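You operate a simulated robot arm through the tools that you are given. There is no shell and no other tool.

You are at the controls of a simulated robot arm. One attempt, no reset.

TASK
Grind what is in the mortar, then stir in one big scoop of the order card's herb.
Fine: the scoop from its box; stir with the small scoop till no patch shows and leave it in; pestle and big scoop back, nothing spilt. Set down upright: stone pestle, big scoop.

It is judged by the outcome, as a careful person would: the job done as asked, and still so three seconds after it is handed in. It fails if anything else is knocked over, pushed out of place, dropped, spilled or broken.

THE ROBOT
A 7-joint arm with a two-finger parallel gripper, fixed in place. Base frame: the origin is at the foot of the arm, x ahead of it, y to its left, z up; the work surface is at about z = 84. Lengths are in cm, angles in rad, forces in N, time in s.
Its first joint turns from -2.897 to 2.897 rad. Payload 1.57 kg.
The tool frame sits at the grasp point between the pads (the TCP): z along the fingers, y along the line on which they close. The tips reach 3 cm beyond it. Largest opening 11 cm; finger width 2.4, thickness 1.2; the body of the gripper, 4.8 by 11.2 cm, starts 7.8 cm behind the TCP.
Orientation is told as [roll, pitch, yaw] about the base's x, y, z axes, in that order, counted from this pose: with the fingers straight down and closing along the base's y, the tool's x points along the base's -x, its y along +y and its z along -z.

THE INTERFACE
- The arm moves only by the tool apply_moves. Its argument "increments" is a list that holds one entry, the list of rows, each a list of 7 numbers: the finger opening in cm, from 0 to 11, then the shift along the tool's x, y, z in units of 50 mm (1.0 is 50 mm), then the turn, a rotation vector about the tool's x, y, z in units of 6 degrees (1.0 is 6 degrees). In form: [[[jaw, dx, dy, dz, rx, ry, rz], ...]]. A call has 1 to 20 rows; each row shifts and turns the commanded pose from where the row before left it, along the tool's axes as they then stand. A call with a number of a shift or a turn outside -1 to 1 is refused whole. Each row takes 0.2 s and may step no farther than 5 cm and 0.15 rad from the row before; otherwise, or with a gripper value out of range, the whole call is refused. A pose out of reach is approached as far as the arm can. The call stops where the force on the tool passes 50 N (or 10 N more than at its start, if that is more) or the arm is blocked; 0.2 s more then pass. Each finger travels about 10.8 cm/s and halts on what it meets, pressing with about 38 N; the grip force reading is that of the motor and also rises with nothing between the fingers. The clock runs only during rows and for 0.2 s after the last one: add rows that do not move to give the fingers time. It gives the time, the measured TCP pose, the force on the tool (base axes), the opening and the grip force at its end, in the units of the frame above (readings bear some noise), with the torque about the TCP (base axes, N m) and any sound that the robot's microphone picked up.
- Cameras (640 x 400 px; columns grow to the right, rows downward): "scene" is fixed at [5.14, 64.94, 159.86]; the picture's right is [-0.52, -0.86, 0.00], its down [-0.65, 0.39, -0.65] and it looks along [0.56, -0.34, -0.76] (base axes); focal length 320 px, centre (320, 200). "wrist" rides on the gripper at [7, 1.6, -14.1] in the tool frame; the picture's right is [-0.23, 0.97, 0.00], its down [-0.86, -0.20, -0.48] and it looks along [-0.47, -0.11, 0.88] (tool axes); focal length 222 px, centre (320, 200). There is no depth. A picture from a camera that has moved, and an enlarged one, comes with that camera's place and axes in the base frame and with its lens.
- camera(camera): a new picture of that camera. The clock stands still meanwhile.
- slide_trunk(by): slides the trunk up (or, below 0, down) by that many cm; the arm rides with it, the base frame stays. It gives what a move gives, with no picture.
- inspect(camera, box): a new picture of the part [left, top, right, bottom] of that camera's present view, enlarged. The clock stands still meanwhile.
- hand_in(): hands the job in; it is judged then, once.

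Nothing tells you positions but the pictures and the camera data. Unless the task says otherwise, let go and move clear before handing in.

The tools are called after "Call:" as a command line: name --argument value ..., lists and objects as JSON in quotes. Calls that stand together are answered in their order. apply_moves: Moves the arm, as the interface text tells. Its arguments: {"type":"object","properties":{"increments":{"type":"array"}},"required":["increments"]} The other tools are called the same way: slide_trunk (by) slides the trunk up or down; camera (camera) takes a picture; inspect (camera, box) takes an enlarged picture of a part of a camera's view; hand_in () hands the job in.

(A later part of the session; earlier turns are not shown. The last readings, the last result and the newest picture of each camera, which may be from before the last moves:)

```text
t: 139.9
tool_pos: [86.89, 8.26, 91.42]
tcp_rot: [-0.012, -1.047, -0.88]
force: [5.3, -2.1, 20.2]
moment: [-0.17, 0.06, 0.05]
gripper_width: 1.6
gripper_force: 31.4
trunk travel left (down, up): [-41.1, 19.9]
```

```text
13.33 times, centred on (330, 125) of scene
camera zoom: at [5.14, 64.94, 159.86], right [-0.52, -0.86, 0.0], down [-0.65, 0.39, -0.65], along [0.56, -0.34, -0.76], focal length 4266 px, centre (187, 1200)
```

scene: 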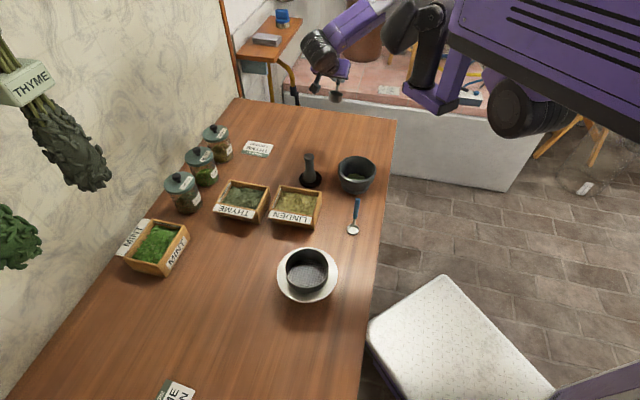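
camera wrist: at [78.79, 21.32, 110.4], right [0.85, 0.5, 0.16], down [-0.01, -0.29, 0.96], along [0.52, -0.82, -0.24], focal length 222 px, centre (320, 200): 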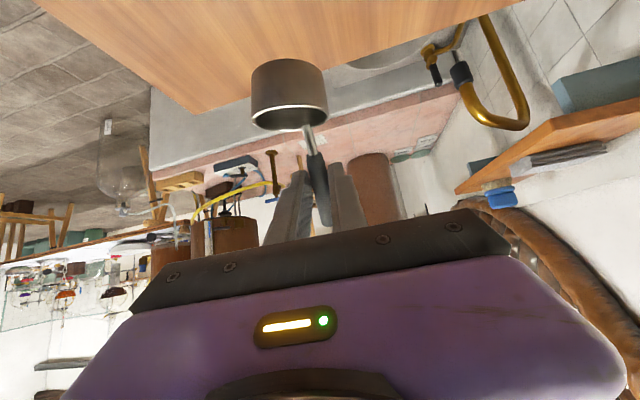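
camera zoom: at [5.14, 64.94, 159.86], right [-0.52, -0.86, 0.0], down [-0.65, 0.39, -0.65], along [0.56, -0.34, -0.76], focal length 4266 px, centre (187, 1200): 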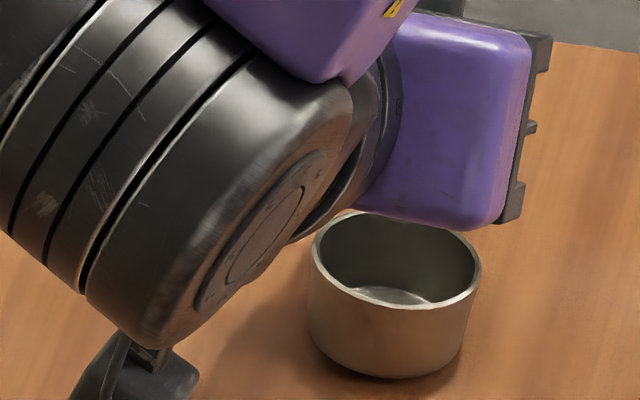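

Bowl is on the table, nearly level. Easing the pressure and opening to let it settle upright.

Call:
apply_moves --increments '[[[0.3, -0.008, 0, -0.005, 0, 0, 0], [1.9, 0, 0, 0, 0, 0, 0], [2.4, 0, 0, 0, 0, 0, 0], [3.5, 0, 0, 0, 0, 0, 0], [5, 0, 0, 0, 0, 0, 0], [5, 0, 0, 0, 0, 0, 0]]]'

Call:
inspect --camera "scene" --box '[310, 110, 350, 140]'

Call:
camera --camera "wrist"

```text
t: 141.3
tool_pos: [86.88, 8.33, 91.23]
tcp_rot: [-0.021, -1.04, -0.874]
force: [-0.1, 0.5, 0.4]
moment: [-0.02, -0.02, -0.03]
gripper_width: 4.98
gripper_force: 0.1
trunk travel left (down, up): [-41.1, 19.9]
```

```text
13.33 times, centred on (330, 125) of scene
camera zoom: at [5.14, 64.94, 159.86], right [-0.52, -0.86, 0.0], down [-0.65, 0.39, -0.65], along [0.56, -0.34, -0.76], focal length 4266 px, centre (187, 1200)
```

zoom: 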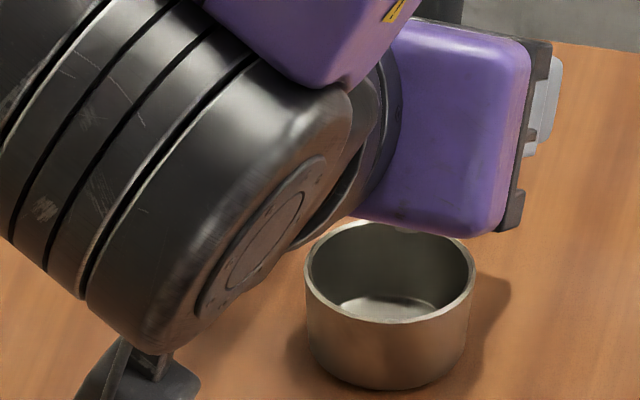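

```text
taken
camera wrist: at [78.14, 21.68, 92.2], right [0.83, 0.53, 0.19], down [-0.14, -0.13, 0.98], along [0.54, -0.84, -0.04], focal length 222 px, centre (320, 200)
```

wrist: 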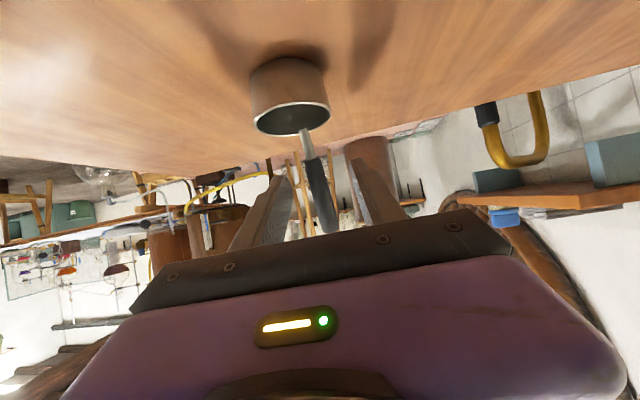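

The big scoop now stands upright on the table. Backing the hand straight up and levelling it to look from above.

Call:
apply_moves --increments '[[[5, -0.3, 0, -0.173, 0, 0, 0], [5, -0.6, 0, -0.35, 0, 0, 0], [5, -0.6, 0, -0.35, 0, 0, 0], [5, -0.6, 0, -0.35, 0, 0, 0], [5, -0.4, 0, -0.24, 0, 0, 0], [5, 0, 0, 0, 0, 1, 0], [5, 0, 0, 0, 0, 1, 0], [5, 0, 0, 0, 0, 1, 0], [5, 0, 0, 0, 0, 1, 0], [5, 0, 0, 0, 0, 1, 0], [5, 0, 0, 0, 0, 1, 0], [5, 0, 0, 0, 0, 1, 0], [5, 0, 0, 0, 0, 1, 0], [5, 0, 0, 0, 0, 1, 0], [5, 0, 0, 0, 0, 0.97, 0], [5, 0, 0, 0, 0, 0, 0]]]'

Call:
camera --camera "wrist"

Call:
camera --camera "scene"

```text
t: 144.7
tool_pos: [87.09, 8.3, 105.49]
tcp_rot: [-0.011, 0.003, -0.889]
force: [0.3, -0.5, 0.1]
moment: [0.02, 0.0, 0.0]
gripper_width: 5.02
gripper_force: 0.1
trunk travel left (down, up): [-41.1, 19.9]
```

```text
taken
camera wrist: at [83.93, 15.01, 119.73], right [0.9, 0.44, -0.01], down [0.39, -0.79, 0.48], along [0.2, -0.43, -0.88], focal length 222 px, centre (320, 200)
```

wrist: 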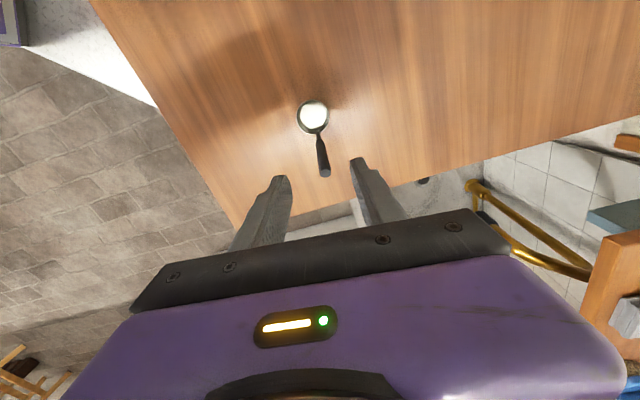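

```text
taken
```

scene: 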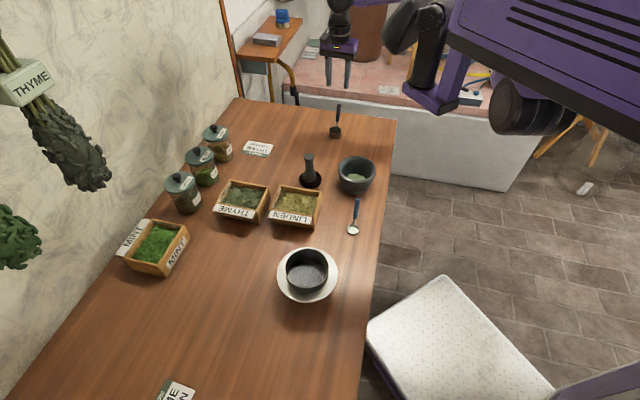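

Call:
inspect --camera "wrist" --box '[270, 80, 370, 190]'

Call:
inspect --camera "scene" --box '[315, 95, 360, 140]'

Call:
inspect --camera "scene" --box '[200, 170, 340, 240]'

```text
3.64 times, centred on (320, 135) of wrist
camera zoom: at [83.93, 15.01, 119.73], right [0.9, 0.44, -0.01], down [0.39, -0.79, 0.48], along [0.2, -0.43, -0.88], focal length 808 px, centre (320, 436)
```

zoom: 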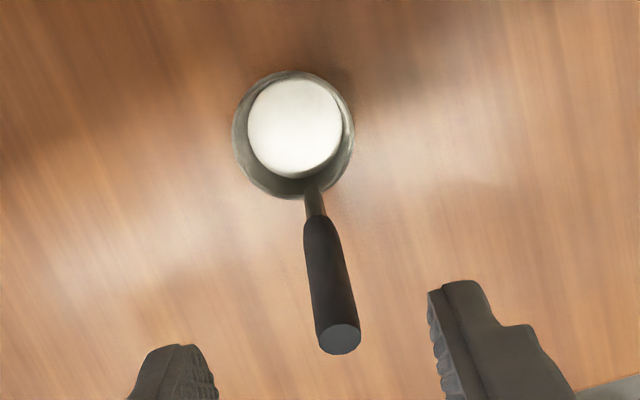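

```text
8.89 times, centred on (338, 118) of scene
camera zoom: at [5.14, 64.94, 159.86], right [-0.52, -0.86, 0.0], down [-0.65, 0.39, -0.65], along [0.56, -0.34, -0.76], focal length 2844 px, centre (164, 933)
```

zoom: 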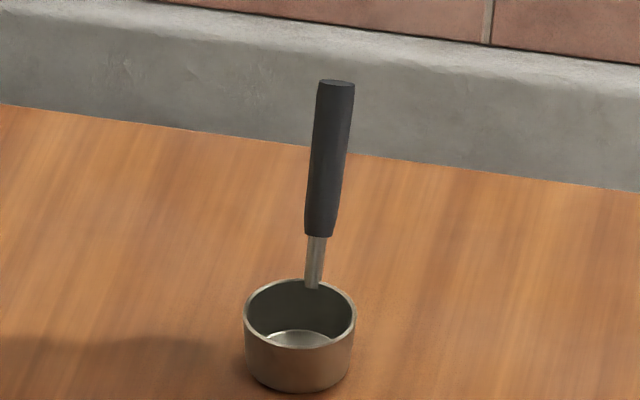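

```text
4.57 times, centred on (270, 205) of scene
camera zoom: at [5.14, 64.94, 159.86], right [-0.52, -0.86, 0.0], down [-0.65, 0.39, -0.65], along [0.56, -0.34, -0.76], focal length 1463 px, centre (549, 177)
```

zoom: 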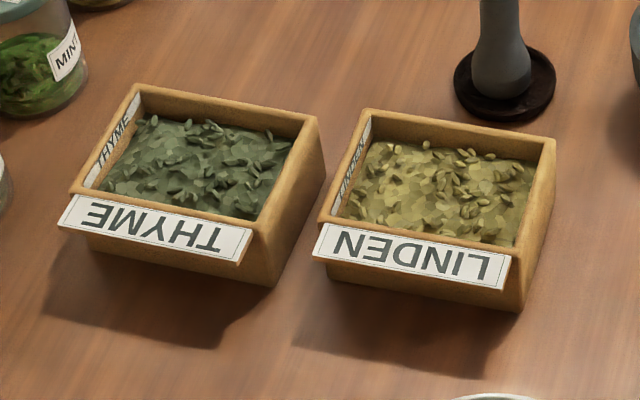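

The scoop stands at about (85.0, 10.2), its handle leaning to azimuth ≈ −48°. I'll re-grip it along the handle axis (hand pitched about 25°), which gives good postures for scooping and pouring. First to a pre-grasp point behind the handle.

Call:
apply_moves --increments '[[[5, 0, 0, 0, 0, 1, -0.49], [5, 0, 0, 0, 0, 1, 0], [5, 0, 0, 0, 0, 1, 0], [5, 0, 0, 0, 0, 1, 0], [5, 0, 0, 0, 0, 0.17, 0], [5, -0.496, 0, 0.247, 0, 0, 0], [5, -0.496, 0, 0.247, 0, 0, 0], [5, -0.496, 0, 0.247, 0, 0, 0], [5, 0, 0, 0, 0, 0, 0]]]'

Call:
camera --camera "wrist"

Call:
inspect --camera "wrist" --box '[240, 80, 400, 240]'

```text
t: 146.7
tool_pos: [90.34, 4.47, 99.23]
tcp_rot: [-0.009, 0.439, -0.843]
force: [0.5, 0.0, 0.3]
moment: [0.02, 0.01, 0.0]
gripper_width: 5.01
gripper_force: 0.0
trunk travel left (down, up): [-41.1, 19.9]
```

```text
taken
camera wrist: at [91.45, 6.07, 114.94], right [0.86, 0.5, -0.1], down [0.51, -0.86, 0.07], along [-0.05, -0.11, -0.99], focal length 222 px, centre (320, 200)
```

wrist: 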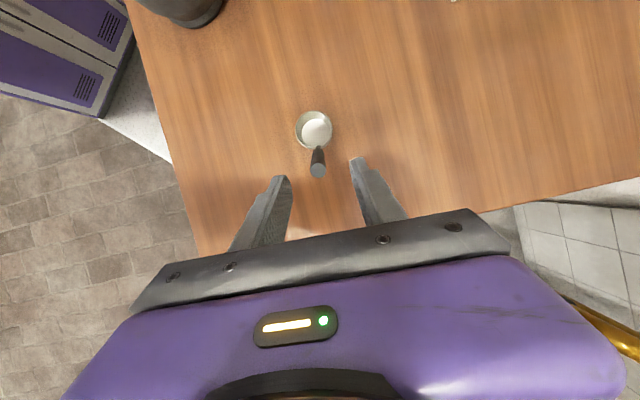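

```text
2.50 times, centred on (320, 160) of wrist
camera zoom: at [91.45, 6.07, 114.94], right [0.86, 0.5, -0.1], down [0.51, -0.86, 0.07], along [-0.05, -0.11, -0.99], focal length 555 px, centre (320, 300)
```

zoom: 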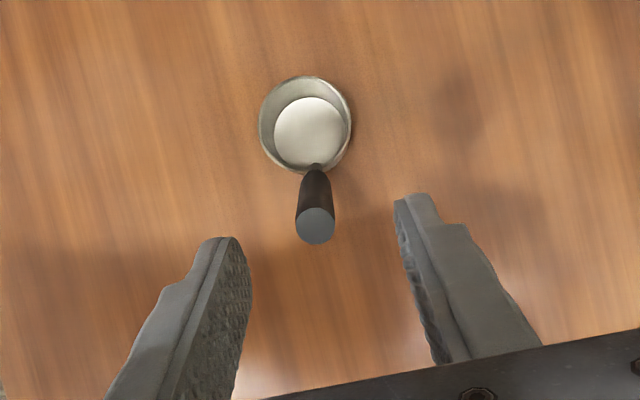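

Call:
apply_moves --increments '[[[5, -0.014, 0, 0.58, 0, 0, 0], [5, -0.013, 0, 0.58, 0, 0, 0], [5, -0.013, 0, 0.58, 0, 0, 0], [5, 0, 0, 0, 0, 0, 0]]]'

Call:
inspect --camera "wrist" --box '[240, 80, 400, 240]'

Call:
inspect --camera "scene" --box '[300, 70, 370, 140]'

```text
t: 147.7
tool_pos: [87.95, 7.2, 91.24]
tcp_rot: [-0.01, 0.439, -0.843]
force: [-0.2, -0.3, 0.6]
moment: [-0.03, -0.04, -0.02]
gripper_width: 4.99
gripper_force: 0.1
trunk travel left (down, up): [-41.1, 19.9]
```

```text
2.50 times, centred on (320, 160) of wrist
camera zoom: at [89.08, 8.51, 106.99], right [0.86, 0.5, -0.1], down [0.51, -0.86, 0.07], along [-0.05, -0.11, -0.99], focal length 555 px, centre (320, 300)
```

zoom: 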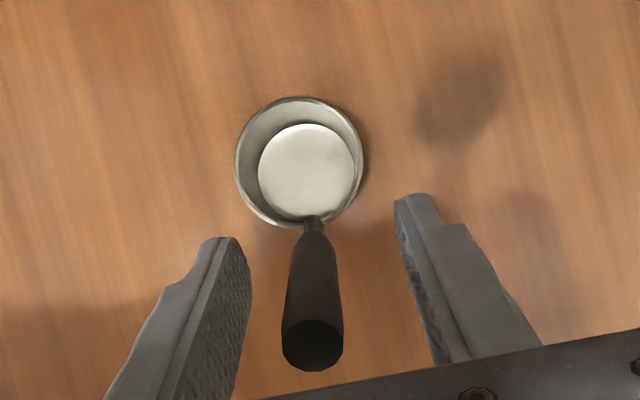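

```text
5.71 times, centred on (335, 105) of scene
camera zoom: at [5.14, 64.94, 159.86], right [-0.52, -0.86, 0.0], down [-0.65, 0.39, -0.65], along [0.56, -0.34, -0.76], focal length 1828 px, centre (234, 743)
```

zoom: 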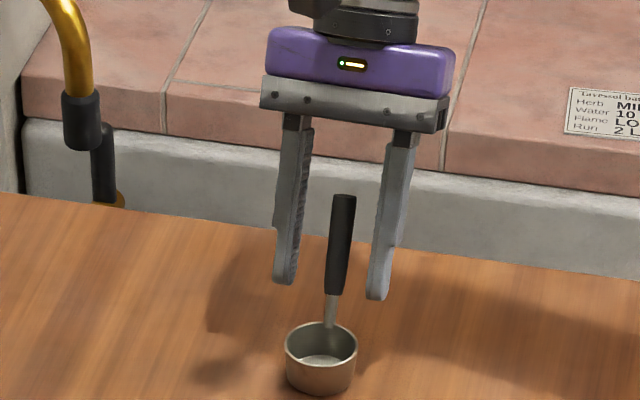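

Call:
apply_moves --increments '[[[3, 0, 0, 0, 0, 0, 0], [2, 0, 0, 0, 0, 0, 0], [0.3, 0, 0, 0, 0, 0, 0], [0.3, 0, 0, 0, 0, 0, 0], [0.3, 0, 0, 0, 0, 0, 0]]]'

Call:
inspect --camera "wrist" --box '[240, 80, 400, 240]'

Call:
inspect --camera "scene" --box '[300, 70, 370, 140]'

```text
t: 148.9
tool_pos: [88.08, 7.06, 91.2]
tcp_rot: [-0.007, 0.437, -0.843]
force: [-0.5, 0.1, 0.0]
moment: [-0.01, 0.0, -0.03]
gripper_width: 1.66
gripper_force: 32.0
trunk travel left (down, up): [-41.1, 19.9]
```

```text
2.50 times, centred on (320, 160) of wrist
camera zoom: at [89.09, 8.52, 107.03], right [0.86, 0.5, -0.1], down [0.51, -0.86, 0.07], along [-0.05, -0.11, -0.99], focal length 555 px, centre (320, 300)
```

zoom: 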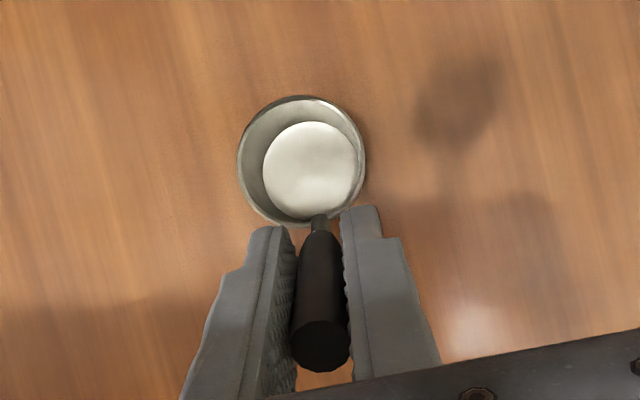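

```text
5.71 times, centred on (335, 105) of scene
camera zoom: at [5.14, 64.94, 159.86], right [-0.52, -0.86, 0.0], down [-0.65, 0.39, -0.65], along [0.56, -0.34, -0.76], focal length 1828 px, centre (234, 743)
```

zoom: 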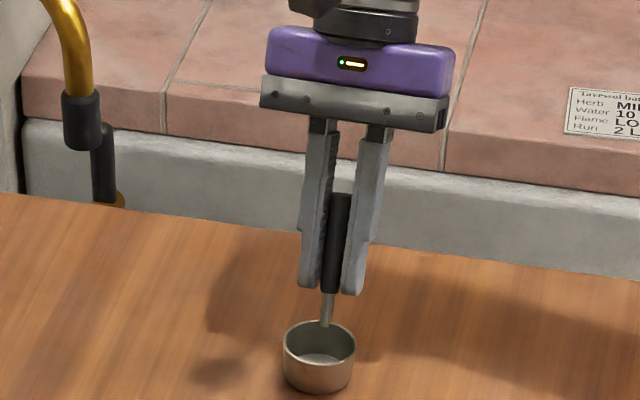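

Excellent coaxial grip. Lifting and carrying toward a point between the pestle and the boxes at height.

Call:
apply_moves --increments '[[[0.3, 0.05, 0, -0.1, 0, 0, 0], [0.3, 0.32, 0, -0.69, 0, 0, 0], [0.3, 0.34, 0, -0.725, 0, 0, 0], [0.3, 0.34, 0, -0.725, 0, 0, 0], [0.3, 0.34, 0, -0.725, 0, 0, 0], [0.3, 0, 0, 0, 0, 0, 0]]]'

Call:
inspect --camera "scene" --box '[290, 40, 370, 130]'

```text
t: 150.3
tool_pos: [87.94, 7.19, 107.49]
tcp_rot: [-0.009, 0.44, -0.842]
force: [-0.7, 0.0, -0.4]
moment: [-0.02, -0.03, 0.03]
gripper_width: 1.64
gripper_force: 31.6
trunk travel left (down, up): [-41.1, 19.9]
```

```text
4.44 times, centred on (330, 85) of scene
camera zoom: at [5.14, 64.94, 159.86], right [-0.52, -0.86, 0.0], down [-0.65, 0.39, -0.65], along [0.56, -0.34, -0.76], focal length 1422 px, centre (276, 711)
```

zoom: 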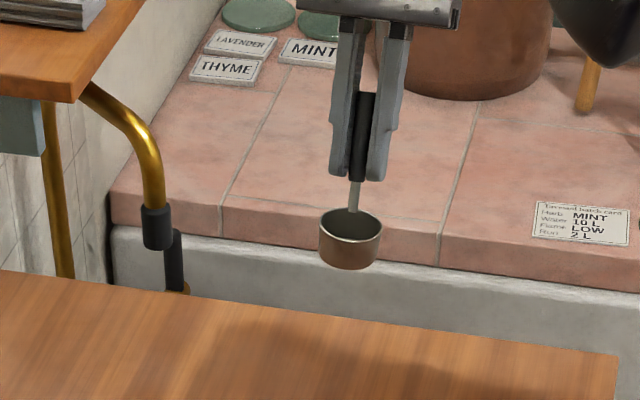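

Call:
apply_moves --increments '[[[0.3, 0.727, 0.217, 0.34, 0, 0, 0], [0.3, 0.727, 0.217, 0.34, 0, 0, 0], [0.3, 0.727, 0.217, 0.34, 0, 0, 0], [0.3, 0.727, 0.217, 0.34, 0, 0, 0], [0.3, 0.727, 0.217, 0.34, 0, 0, 0], [0.3, 0.727, 0.217, 0.34, 0, 0, 0], [0.3, 0.727, 0.217, 0.34, 0, 0, 0], [0.3, 0, 0, 0, 0, 0, 0]]]'

Call:
apply_moves --increments '[[[0.3, 0, 0, 0, 0.423, 0, -0.906], [0.3, 0, 0, 0, 0.423, 0, -0.906], [0.3, 0, 0, 0, 0.423, 0, -0.906], [0.3, 0, 0, 0, 0.423, 0, -0.906], [0.3, 0, 0, 0, 0.423, 0, -0.906], [0.3, 0, 0, 0, 0.423, 0, -0.906], [0.3, 0, 0, 0, 0.423, 0, -0.906], [0.3, 0, 0, 0, 0.423, 0, -0.906], [0.3, 0, 0, 0, 0.423, 0, -0.906], [0.3, 0, 0, 0, 0.423, 0, -0.906], [0.3, 0, 0, 0, 0.23, 0, -0.5], [0.3, 0, 0, 0, 0, 0, 0]]]'

```text
t: 152.1
tool_pos: [74.72, 33.06, 107.68]
tcp_rot: [-0.008, 0.44, -0.843]
force: [-0.3, -0.9, -1.1]
moment: [-0.02, -0.02, 0.01]
gripper_width: 1.64
gripper_force: 31.6
trunk travel left (down, up): [-41.1, 19.9]
```

```text
t: 154.7
tool_pos: [74.95, 33.17, 107.6]
tcp_rot: [-0.002, 0.445, 0.267]
force: [-0.3, -0.1, -1.3]
moment: [0.01, -0.04, 0.04]
gripper_width: 1.64
gripper_force: 31.6
trunk travel left (down, up): [-41.1, 19.9]
```

Call:
apply_moves --increments '[[[0.3, 0, 0, 0, 0, -0.953, 0], [0.3, 0, 0, 0, 0, -0.953, 0], [0.3, 0, 0, 0, 0, -0.953, 0], [0.3, 0, 0, 0, 0, -0.953, 0], [0.3, 0, 0, 0, 0, -0.953, 0], [0.3, 0, 0, 0, 0, -0.953, 0], [0.3, 0, 0, 0, 0, -0.953, 0], [0.3, 0, 0, 0, 0, -0.953, 0], [0.3, 0, 0, 0, 0, -0.953, 0], [0.3, 0, 0, 0, 0, -0.953, 0], [0.3, 0, 0, 0, 0, -0.953, 0], [0.3, 0, 0, 0, 0, -0.953, 0], [0.3, 0, 0, 0, 0, -0.953, 0], [0.3, 0, 0, 0, 0, -0.953, 0], [0.3, 0, 0, 0, 0, 0, 0]]]'

Call:
camera --camera "scene"

Call:
camera --camera "wrist"

```text
t: 157.9
tool_pos: [75.0, 33.09, 107.46]
tcp_rot: [-0.002, -0.953, 0.269]
force: [0.5, -0.2, 0.1]
moment: [-0.04, -0.01, -0.01]
gripper_width: 1.63
gripper_force: 32.2
trunk travel left (down, up): [-41.1, 19.9]
```

```text
taken
```

scene: 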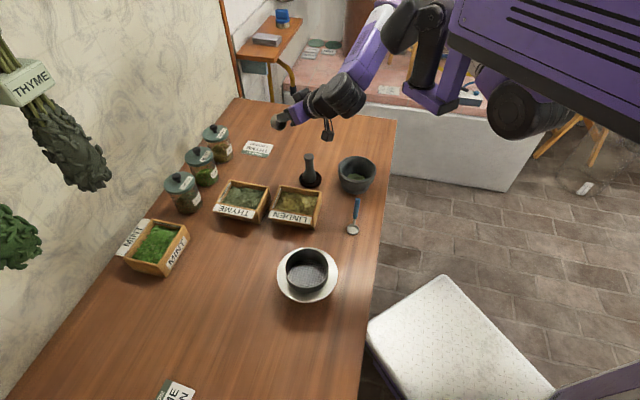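

```text
taken
camera wrist: at [59.51, 30.74, 109.96], right [-0.13, 0.97, 0.18], down [0.15, -0.16, 0.97], along [0.98, 0.15, -0.13], focal length 222 px, centre (320, 200)
```

wrist: 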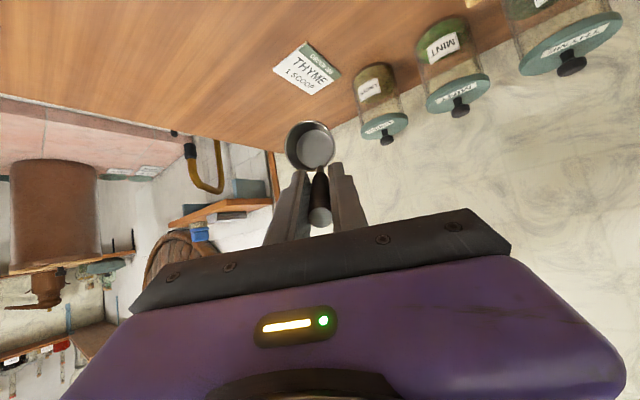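

Call:
apply_moves --increments '[[[0.3, 0.063, 0.818, -0.088, 0, 0, 0], [0.3, 0.063, 0.818, -0.088, 0, 0, 0], [0.3, 0.063, 0.818, -0.088, 0, 0, 0], [0.3, 0.063, 0.818, -0.088, 0, 0, 0], [0.3, 0.063, 0.818, -0.088, 0, 0, 0], [0.3, 0, 0, 0, 0, 0, 0]]]'

Call:
inspect --camera "scene" --box '[190, 100, 350, 230]'

Call:
camera --camera "wrist"

```text
t: 159.3
tool_pos: [67.27, 52.43, 107.41]
tcp_rot: [-0.004, -0.953, 0.272]
force: [0.3, -0.1, -0.1]
moment: [0.03, 0.05, 0.02]
gripper_width: 1.66
gripper_force: 31.8
trunk travel left (down, up): [-41.1, 19.9]
```

```text
3.08 times, centred on (270, 165) of scene
camera zoom: at [5.14, 64.94, 159.86], right [-0.52, -0.86, 0.0], down [-0.65, 0.39, -0.65], along [0.56, -0.34, -0.76], focal length 984 px, centre (474, 308)
```

zoom: 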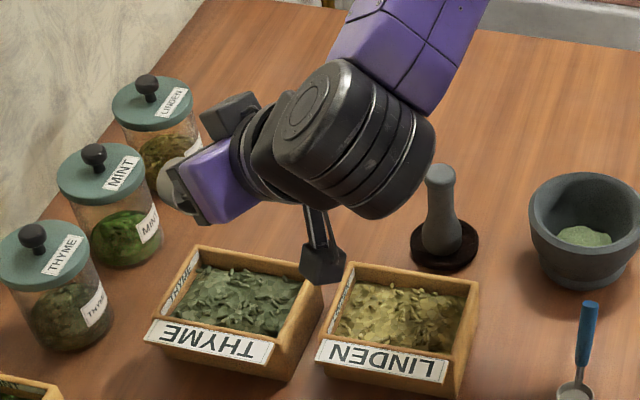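

```text
taken
camera wrist: at [51.7, 49.98, 109.8], right [-0.13, 0.97, 0.18], down [0.15, -0.16, 0.97], along [0.98, 0.16, -0.13], focal length 222 px, centre (320, 200)
```

wrist: 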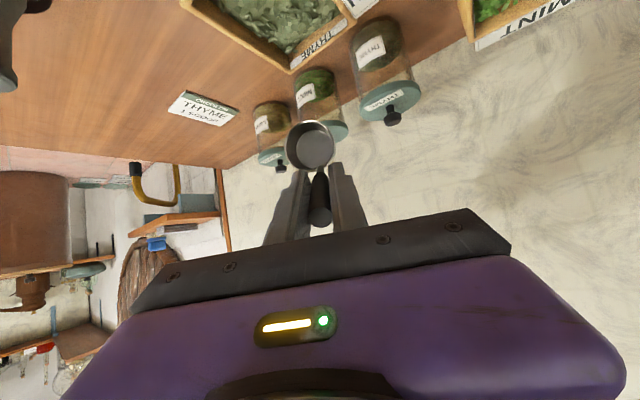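

Call:
apply_moves --increments '[[[0.3, 0.046, -0.05, -0.066, 0, 0, 0], [0.3, 0.51, 0, 0.363, 0, 0, 0], [0.3, 0.51, 0, 0.363, 0, 0, 0], [0.3, 0.51, 0, 0.363, 0, 0, 0], [0.3, 0, 0, 0, 0, 0, 0]]]'

Call:
inspect --camera "scene" --box '[190, 120, 350, 250]'

Call:
camera --camera "wrist"

```text
t: 160.5
tool_pos: [66.82, 51.98, 98.13]
tcp_rot: [-0.003, -0.952, 0.269]
force: [0.5, -0.1, -1.4]
moment: [-0.04, 0.02, 0.0]
gripper_width: 1.64
gripper_force: 32.1
trunk travel left (down, up): [-41.1, 19.9]
```

```text
3.08 times, centred on (270, 185) of scene
camera zoom: at [5.14, 64.94, 159.86], right [-0.52, -0.86, 0.0], down [-0.65, 0.39, -0.65], along [0.56, -0.34, -0.76], focal length 984 px, centre (474, 246)
```

zoom: 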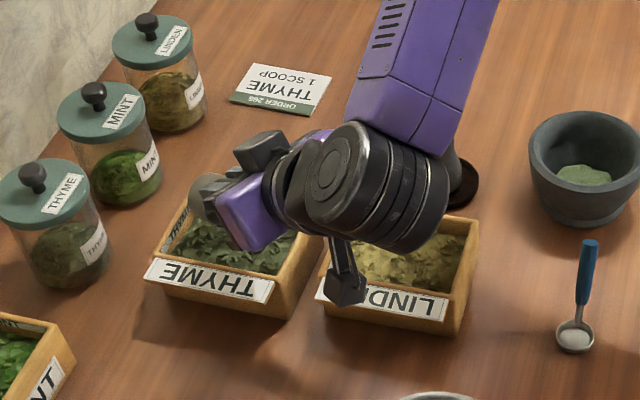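

```text
taken
camera wrist: at [51.26, 49.49, 100.51], right [-0.13, 0.97, 0.18], down [0.15, -0.16, 0.97], along [0.98, 0.15, -0.13], focal length 222 px, centre (320, 200)
```

wrist: 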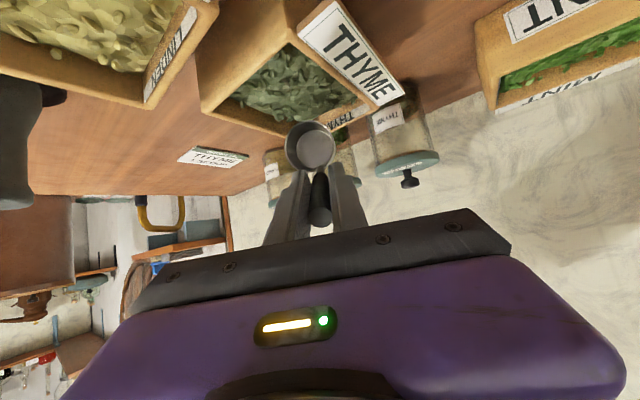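

Call:
inspect --camera "scene" --box '[220, 160, 290, 230]'

Call:
inspect --camera "wrist" --box '[190, 0, 430, 200]'

```text
5.71 times, centred on (255, 195) of scene
camera zoom: at [5.14, 64.94, 159.86], right [-0.52, -0.86, 0.0], down [-0.65, 0.39, -0.65], along [0.56, -0.34, -0.76], focal length 1828 px, centre (691, 229)
```

zoom: 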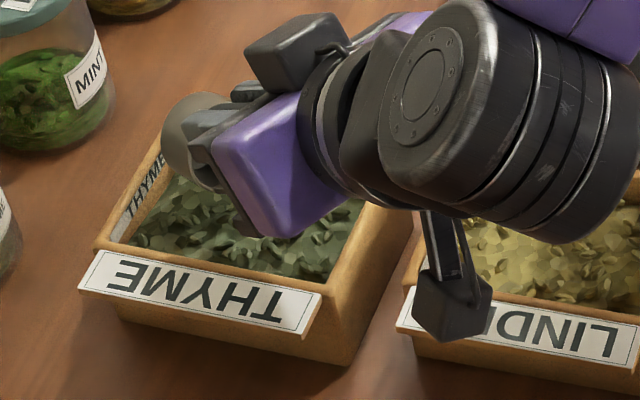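

```text
2.00 times, centred on (310, 100) of wrist
camera zoom: at [51.26, 49.49, 100.51], right [-0.13, 0.97, 0.18], down [0.15, -0.16, 0.97], along [0.98, 0.15, -0.13], focal length 444 px, centre (340, 400)
```

zoom: 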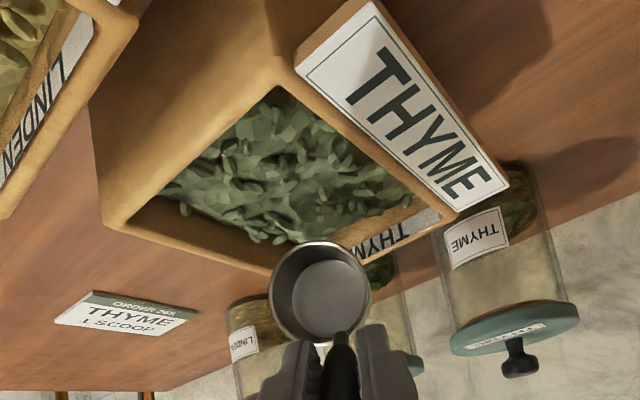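

Clear of the walls, and the reach is fine here. Lowering into the herb.

Call:
apply_moves --increments '[[[0.3, 0.245, 0, 0.174, 0, 0, 0], [0.3, 0.245, 0, 0.174, 0, 0, 0], [0.3, 0, 0, 0, 0, 0, 0]]]'

Call:
apply_moves --increments '[[[0.3, 0.11, 0, 0.08, 0, 0, 0], [0.3, 0.11, 0, 0.08, 0, 0, 0], [0.3, 0, 0, 0, 0, 0, 0]]]'

Call:
inspect --camera "scene" --box '[220, 160, 290, 230]'

Call:
inspect --camera "wrist" --box '[190, 0, 430, 200]'

```text
t: 161.3
tool_pos: [66.67, 51.92, 95.11]
tcp_rot: [-0.005, -0.952, 0.268]
force: [0.2, 0.1, -0.4]
moment: [0.01, 0.0, -0.01]
gripper_width: 1.64
gripper_force: 31.4
trunk travel left (down, up): [-41.1, 19.9]
```

```text
t: 162.1
tool_pos: [66.64, 51.81, 93.76]
tcp_rot: [-0.001, -0.952, 0.269]
force: [0.2, 0.2, -1.0]
moment: [0.0, 0.01, 0.0]
gripper_width: 1.62
gripper_force: 31.1
trunk travel left (down, up): [-41.1, 19.9]
```

```text
5.71 times, centred on (255, 195) of scene
camera zoom: at [5.14, 64.94, 159.86], right [-0.52, -0.86, 0.0], down [-0.65, 0.39, -0.65], along [0.56, -0.34, -0.76], focal length 1828 px, centre (691, 229)
```

zoom: 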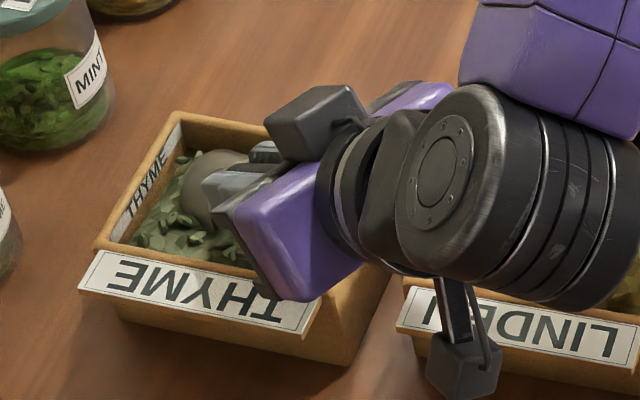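

```text
2.00 times, centred on (310, 100) of wrist
camera zoom: at [51.23, 49.4, 96.27], right [-0.13, 0.97, 0.18], down [0.15, -0.16, 0.97], along [0.98, 0.15, -0.13], focal length 444 px, centre (340, 400)
```

zoom: 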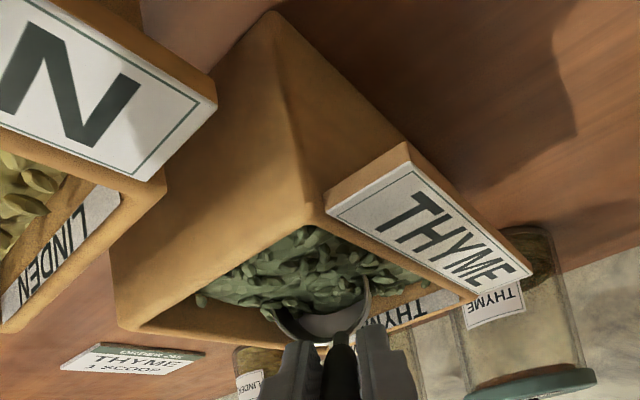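

The bowl is buried in the thyme with no hard contact. Going slightly deeper and sweeping forward while rolling the bowl back toward level.

Call:
apply_moves --increments '[[[0.3, 0.065, 0, 0.046, 0, 0, 0], [0.3, 0, 0, 0, 0, 0, 0]]]'

Call:
apply_moves --increments '[[[0.3, 0.092, 0, -0.131, 0, 0, 0], [0.3, 0.092, 0, -0.131, 0, 0, 0], [0.3, -0.095, 0, -0.0204, 0, 0.833, 0], [0.3, -0.095, 0, -0.0204, 0, 0.833, 0], [0.3, -0.095, 0, -0.0204, 0, 0.833, 0], [0.3, -0.09, 0, 0.0067, 0, 0.833, 0], [0.3, -0.09, 0, 0.0067, 0, 0.833, 0], [0.3, -0.09, 0, 0.0067, 0, 0.833, 0], [0.3, -0.0963, 0, 0.0318, 0, 0.833, 0], [0.3, -0.0963, 0, 0.0318, 0, 0.833, 0], [0.3, -0.0963, 0, 0.0318, 0, 0.833, 0], [0.3, 0, 0, 0, 0, 0, 0]]]'

Call:
inspect --camera "scene" --box '[220, 140, 300, 220]'

Call:
camera --camera "wrist"

```text
t: 162.7
tool_pos: [66.69, 51.75, 93.45]
tcp_rot: [-0.002, -0.953, 0.269]
force: [-0.2, 0.6, -0.2]
moment: [-0.02, 0.03, 0.02]
gripper_width: 1.63
gripper_force: 31.2
trunk travel left (down, up): [-41.1, 19.9]
```

```text
t: 165.3
tool_pos: [68.53, 52.32, 95.29]
tcp_rot: [-0.001, -0.168, 0.267]
force: [0.5, -1.6, 0.4]
moment: [0.01, 0.0, 0.02]
gripper_width: 1.62
gripper_force: 31.1
trunk travel left (down, up): [-41.1, 19.9]
```

```text
5.00 times, centred on (260, 180) of scene
camera zoom: at [5.14, 64.94, 159.86], right [-0.52, -0.86, 0.0], down [-0.65, 0.39, -0.65], along [0.56, -0.34, -0.76], focal length 1600 px, centre (620, 300)
```

zoom: 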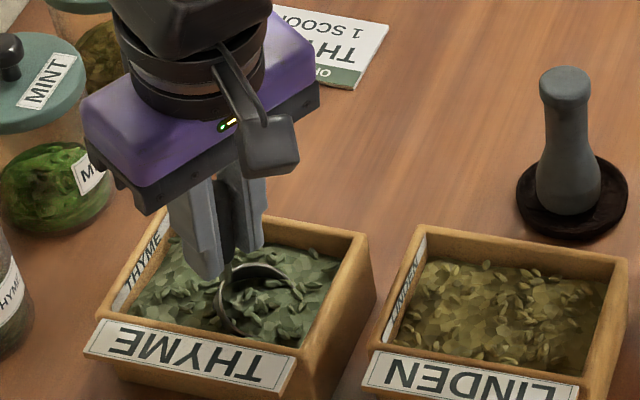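

```text
taken
camera wrist: at [59.02, 51.59, 108.1], right [-0.04, 1.0, 0.04], down [0.79, 0.01, 0.61], along [0.61, 0.05, -0.79], focal length 222 px, centre (320, 200)
```

wrist: 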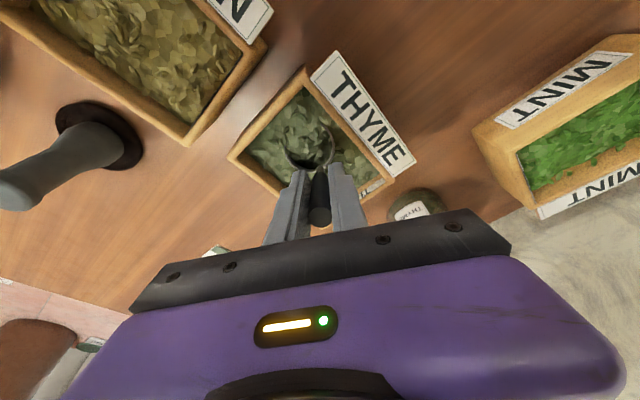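

The bowl is in the thyme and seems to be filling. Rolling back further and lifting.

Call:
apply_moves --increments '[[[0.3, -0.102, 0, 0.0305, 0, 0.833, 0], [0.3, -0.102, 0, 0.0305, 0, 0.833, 0], [0.3, -0.102, 0, 0.0305, 0, 0.833, 0], [0.3, 0.02, 0, -0.1, 0, 0.4, 0], [0.3, 0.05, 0, -0.3, 0, 0.4, 0], [0.3, 0.06, 0, -0.4, 0, 0.4, 0], [0.3, 0.08, 0, -0.5, 0, 0.4, 0], [0.3, 0, 0, 0, 0, 0, 0]]]'

Call:
inspect --camera "scene" --box '[220, 130, 300, 210]'

Call:
camera --camera "wrist"

Call:
inspect --camera "wrist" --box '[240, 60, 400, 240]'

```text
t: 167.1
tool_pos: [69.91, 52.75, 101.47]
tcp_rot: [-0.002, 0.261, 0.266]
force: [-0.5, -0.6, -0.3]
moment: [0.0, -0.03, 0.02]
gripper_width: 1.62
gripper_force: 31.9
trunk travel left (down, up): [-41.1, 19.9]
```

```text
5.00 times, centred on (260, 170) of scene
camera zoom: at [5.14, 64.94, 159.86], right [-0.52, -0.86, 0.0], down [-0.65, 0.39, -0.65], along [0.56, -0.34, -0.76], focal length 1600 px, centre (620, 350)
```

zoom: 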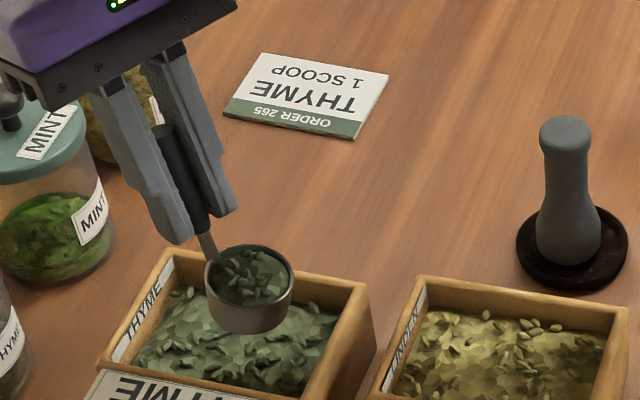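

```text
taken
camera wrist: at [66.45, 53.58, 116.93], right [-0.05, 1.0, -0.06], down [0.97, 0.06, 0.24], along [0.24, -0.05, -0.97], focal length 222 px, centre (320, 200)
```

wrist: 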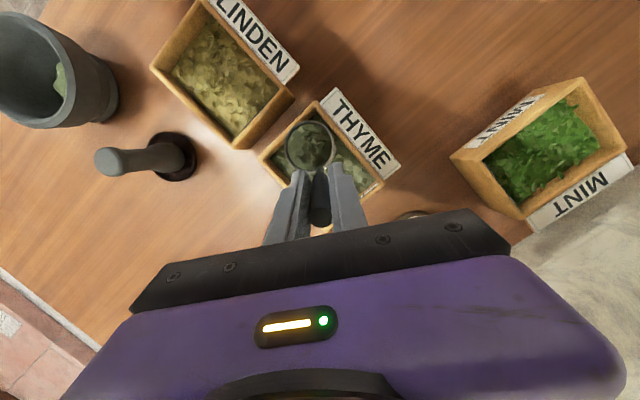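

```text
2.22 times, centred on (320, 150) of wrist
camera zoom: at [66.45, 53.58, 116.93], right [-0.05, 1.0, -0.06], down [0.97, 0.06, 0.24], along [0.24, -0.05, -0.97], focal length 494 px, centre (320, 311)
```

zoom: 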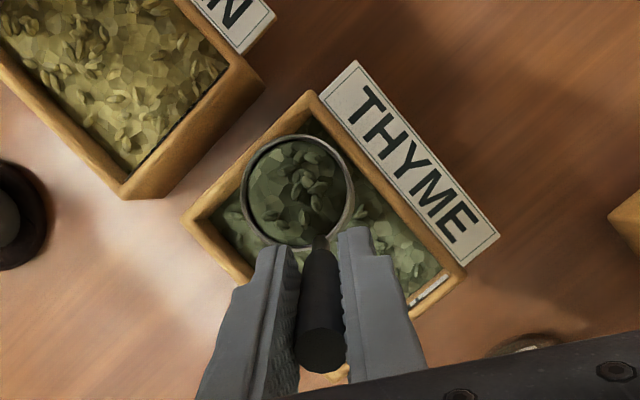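

The scoop is full of thyme, still over its box. Moving up and inward gently, then levelling completely.

Call:
apply_moves --increments '[[[0.3, 0.2, 0, -0.3, 0, 0.2, 0], [0.3, 0.35, 0, -0.3, 0, 0.2, 0], [0.3, 0.35, 0, -0.25, 0, 0.3, 0], [0.3, 0.35, 0, -0.2, 0, 0.3, 0], [0.3, 0.3, 0, -0.1, 0, 0.4, 0], [0.3, 0, 0, 0, 0, 0.28, 0], [0.3, 0, 0, 0, 0, 0, 0]]]'

Call:
inspect --camera "scene" --box '[220, 100, 320, 200]'

Call:
inspect --camera "wrist" --box '[240, 60, 400, 240]'

```text
t: 168.7
tool_pos: [64.41, 51.14, 109.68]
tcp_rot: [0.001, 0.439, 0.264]
force: [0.1, -0.8, -1.1]
moment: [0.01, -0.01, 0.03]
gripper_width: 1.64
gripper_force: 32.0
trunk travel left (down, up): [-41.1, 19.9]
```

```text
4.00 times, centred on (270, 150) of scene
camera zoom: at [5.14, 64.94, 159.86], right [-0.52, -0.86, 0.0], down [-0.65, 0.39, -0.65], along [0.56, -0.34, -0.76], focal length 1280 px, centre (520, 400)
```

zoom: 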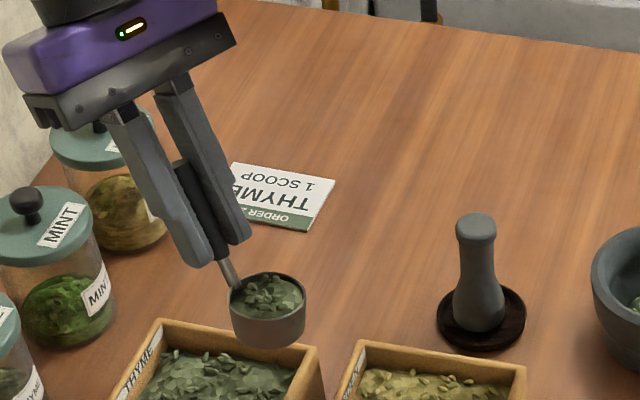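

```text
2.22 times, centred on (320, 150) of wrist
camera zoom: at [63.65, 52.72, 125.26], right [-0.06, 0.99, -0.1], down [1.0, 0.07, 0.07], along [0.08, -0.09, -0.99], focal length 494 px, centre (320, 311)
```

zoom: 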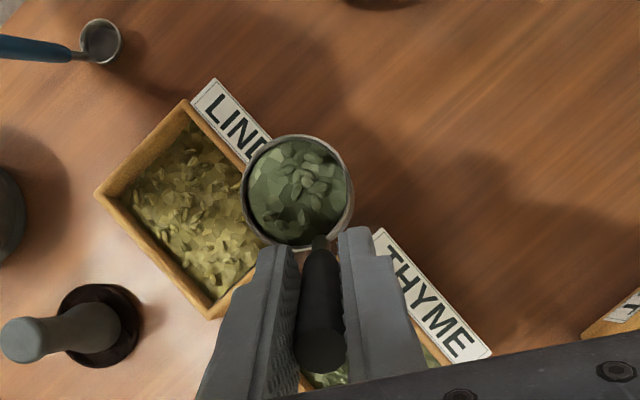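

Level and full. Carrying it smoothly over toward the mortar at height.

Call:
apply_moves --increments '[[[0.3, 0.1, -0.3, 0.047, 0, 0, 0], [0.3, 0.173, -0.573, 0.081, 0, 0, 0], [0.3, 0.173, -0.573, 0.081, 0, 0, 0], [0.3, 0.173, -0.573, 0.081, 0, 0, 0], [0.3, 0.173, -0.573, 0.081, 0, 0, 0], [0.3, 0.173, -0.573, 0.081, 0, 0, 0], [0.3, 0.173, -0.573, 0.081, 0, 0, 0], [0.3, 0.173, -0.573, 0.081, 0, 0, 0], [0.3, 0.073, -0.273, 0.034, 0, 0, 0], [0.3, 0, 0, 0, 0, 0, 0]]]'

```text
t: 170.9
tool_pos: [63.17, 27.19, 109.53]
tcp_rot: [-0.002, 0.439, 0.265]
force: [0.5, -0.2, -0.6]
moment: [0.01, -0.04, -0.02]
gripper_width: 1.65
gripper_force: 31.2
trunk travel left (down, up): [-41.1, 19.9]
```

Now raising the trunk for the pouring posture (moving straight up, nothing above).

Call:
slide_trunk --by 19.5

Call:
camera --camera "scene"

```text
t: 173.0
tool_pos: [63.14, 27.2, 129.06]
tcp_rot: [-0.001, 0.439, 0.267]
force: [-1.2, 0.2, -1.1]
moment: [-0.01, -0.02, -0.01]
gripper_width: 1.62
gripper_force: 31.9
trunk travel left (down, up): [-60.6, 0.4]
```

```text
taken
```

scene: 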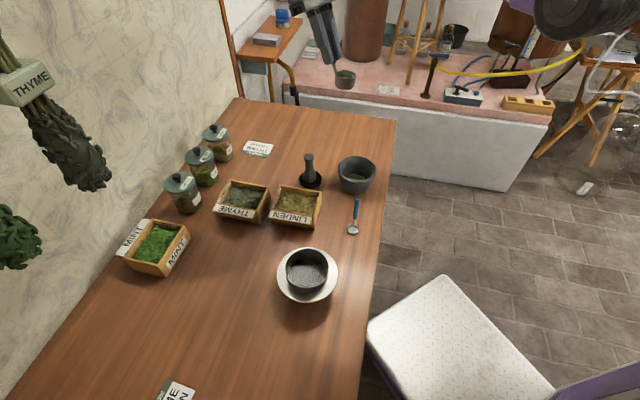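

Call:
apply_moves --increments '[[[0.3, 0, 0, 0, 0.405, 0, -0.867], [0.3, 0, 0, 0, 0.405, 0, -0.867], [0.3, 0, 0, 0, 0.405, 0, -0.867], [0.3, 0, 0, 0, 0.405, 0, -0.867], [0.3, 0, 0, 0, 0.405, 0, -0.867], [0.3, 0, 0, 0, 0.405, 0, -0.867], [0.3, 0, 0, 0, 0.405, 0, -0.867], [0.3, 0, 0, 0, 0.405, 0, -0.867], [0.3, 0, 0, 0, 0.405, 0, -0.867], [0.3, 0, 0, 0, 0, 0, 0]]]'

```text
t: 175.2
tool_pos: [63.17, 27.31, 129.04]
tcp_rot: [-0.002, 0.439, 1.169]
force: [0.1, -0.1, -0.6]
moment: [0.02, 0.02, 0.0]
gripper_width: 1.64
gripper_force: 32.2
trunk travel left (down, up): [-60.6, 0.4]
```

Call:
apply_moves --increments '[[[0.3, -0.21, -0.003, 0.74, 0, 0, 0], [0.3, -0.21, -0.003, 0.74, 0, 0, 0], [0.3, -0.21, -0.003, 0.74, 0, 0, 0], [0.3, -0.21, -0.003, 0.74, 0, 0, 0], [0.3, -0.21, -0.003, 0.74, 0, 0, 0], [0.3, -0.21, -0.003, 0.74, 0, 0, 0], [0.3, 0, 0, 0, 0, 0, 0]]]'

Call:
inspect --camera "scene" --box '[290, 90, 410, 210]'

Call:
camera --camera "wrist"

```text
t: 176.8
tool_pos: [61.72, 23.7, 106.3]
tcp_rot: [-0.002, 0.438, 1.166]
force: [-0.1, -0.2, 0.0]
moment: [0.06, 0.01, 0.0]
gripper_width: 1.64
gripper_force: 32.1
trunk travel left (down, up): [-60.6, 0.4]
```

```text
3.33 times, centred on (350, 150) of scene
camera zoom: at [5.14, 64.94, 159.86], right [-0.52, -0.86, 0.0], down [-0.65, 0.39, -0.65], along [0.56, -0.34, -0.76], focal length 1067 px, centre (220, 367)
```

zoom: 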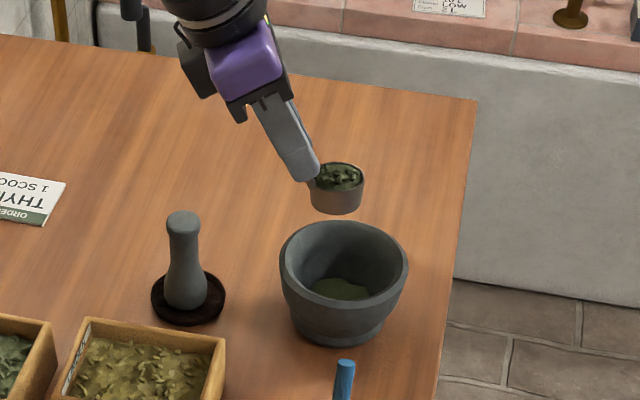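

```text
taken
camera wrist: at [60.15, 24.16, 122.04], right [-0.82, 0.57, -0.1], down [0.57, 0.82, 0.07], along [0.12, 0.0, -0.99], focal length 222 px, centre (320, 200)
```

wrist: 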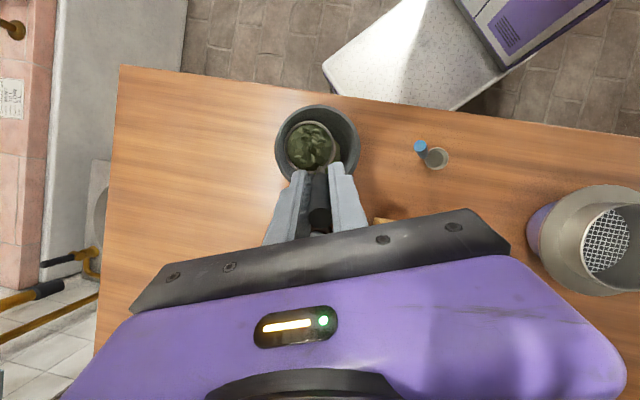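

The full scoop is centred above the mortar opening. I'll fine-position and begin tipping about the bowl, with the mouth staying over the mortar.

Call:
apply_moves --increments '[[[0.3, -0.049, -0.068, 0.396, 0, 0, 0], [0.3, 0, 0, 0, 0, 0, 0], [0.3, 0.121, 0, -0.044, 0, -1, 0], [0.3, 0.121, 0, -0.044, 0, -1, 0], [0.3, 0.121, 0, -0.044, 0, -1, 0], [0.3, 0, 0, 0, 0, 0, 0]]]'

Call:
inspect --camera "scene" --box '[310, 110, 410, 200]'

Call:
inspect --camera "wrist" --box '[240, 60, 400, 240]'

```text
t: 178.2
tool_pos: [61.27, 21.73, 105.66]
tcp_rot: [0.0, 0.122, 1.167]
force: [-0.2, 0.5, 0.2]
moment: [-0.01, -0.05, -0.02]
gripper_width: 1.64
gripper_force: 32.1
trunk travel left (down, up): [-60.6, 0.4]
```

```text
4.44 times, centred on (360, 155) of scene
camera zoom: at [5.14, 64.94, 159.86], right [-0.52, -0.86, 0.0], down [-0.65, 0.39, -0.65], along [0.56, -0.34, -0.76], focal length 1422 px, centre (142, 400)
```

zoom: 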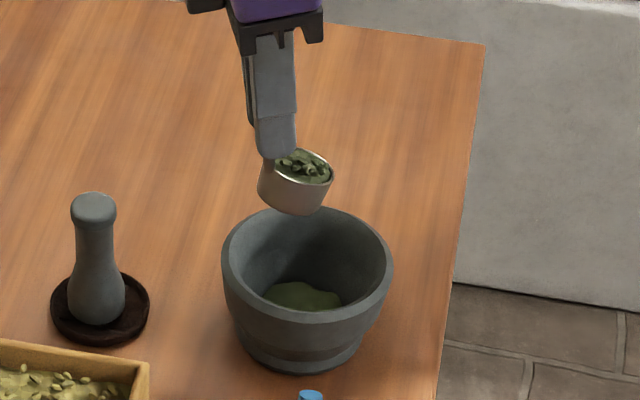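

```text
2.22 times, centred on (320, 150) of wrist
camera zoom: at [57.67, 17.72, 120.5], right [-0.81, 0.59, -0.03], down [0.54, 0.76, 0.37], along [0.24, 0.28, -0.93], focal length 494 px, centre (320, 311)
```

zoom: 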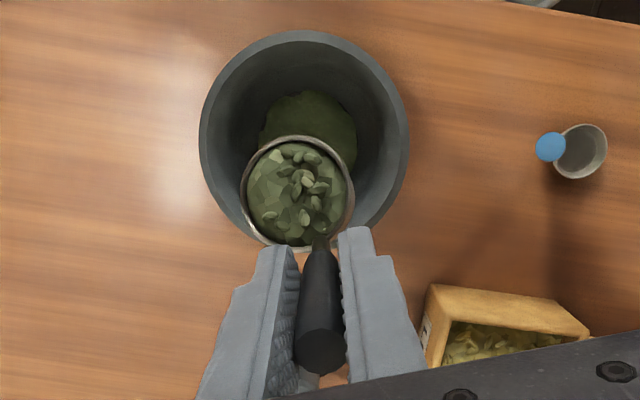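

Call:
apply_moves --increments '[[[0.3, 0.121, 0, -0.044, 0, -1, 0], [0.3, 0.121, 0, -0.044, 0, -1, 0], [0.3, 0.101, 0, -0.037, -0.076, -0.833, -0.209], [0.3, 0.101, 0, -0.037, -0.076, -0.833, -0.209], [0.3, 0.101, 0, -0.037, -0.076, -0.833, -0.209], [0.3, 0.101, 0, -0.037, -0.076, -0.833, -0.209], [0.3, 0.101, 0, -0.037, -0.076, -0.833, -0.209], [0.3, 0.101, 0, -0.037, -0.076, -0.833, -0.209], [0.3, 0, 0, 0, 0, 0, 0]]]'

Call:
inspect --camera "scene" --box '[310, 110, 410, 200]'

Call:
inspect --camera "wrist" --box '[240, 0, 400, 240]'

```text
t: 180.2
tool_pos: [59.88, 17.57, 106.29]
tcp_rot: [0.001, -0.61, 1.308]
force: [0.2, 0.0, -0.8]
moment: [0.0, 0.0, -0.01]
gripper_width: 1.63
gripper_force: 32.0
trunk travel left (down, up): [-60.6, 0.4]
```

```text
4.44 times, centred on (360, 155) of scene
camera zoom: at [5.14, 64.94, 159.86], right [-0.52, -0.86, 0.0], down [-0.65, 0.39, -0.65], along [0.56, -0.34, -0.76], focal length 1422 px, centre (142, 400)
```

zoom: 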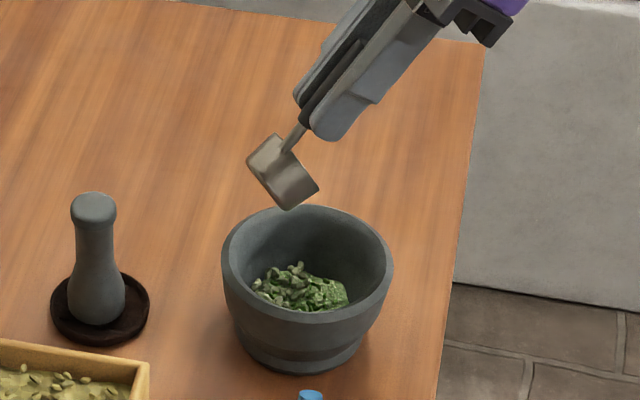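

```text
1.67 times, centred on (320, 120) of wrist
camera zoom: at [54.5, 4.76, 113.83], right [-0.89, 0.43, 0.13], down [0.3, 0.36, 0.88], along [0.34, 0.83, -0.45], focal length 370 px, centre (320, 333)
```

zoom: 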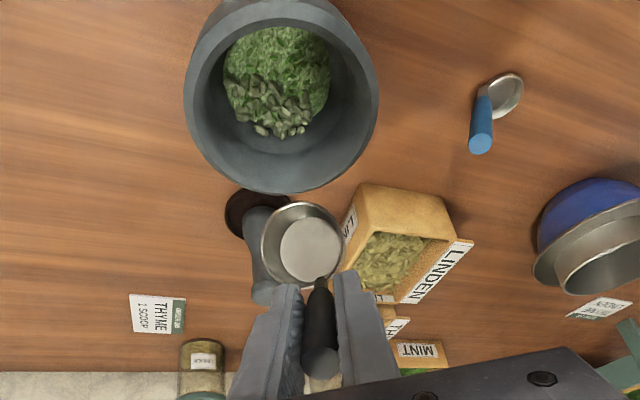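

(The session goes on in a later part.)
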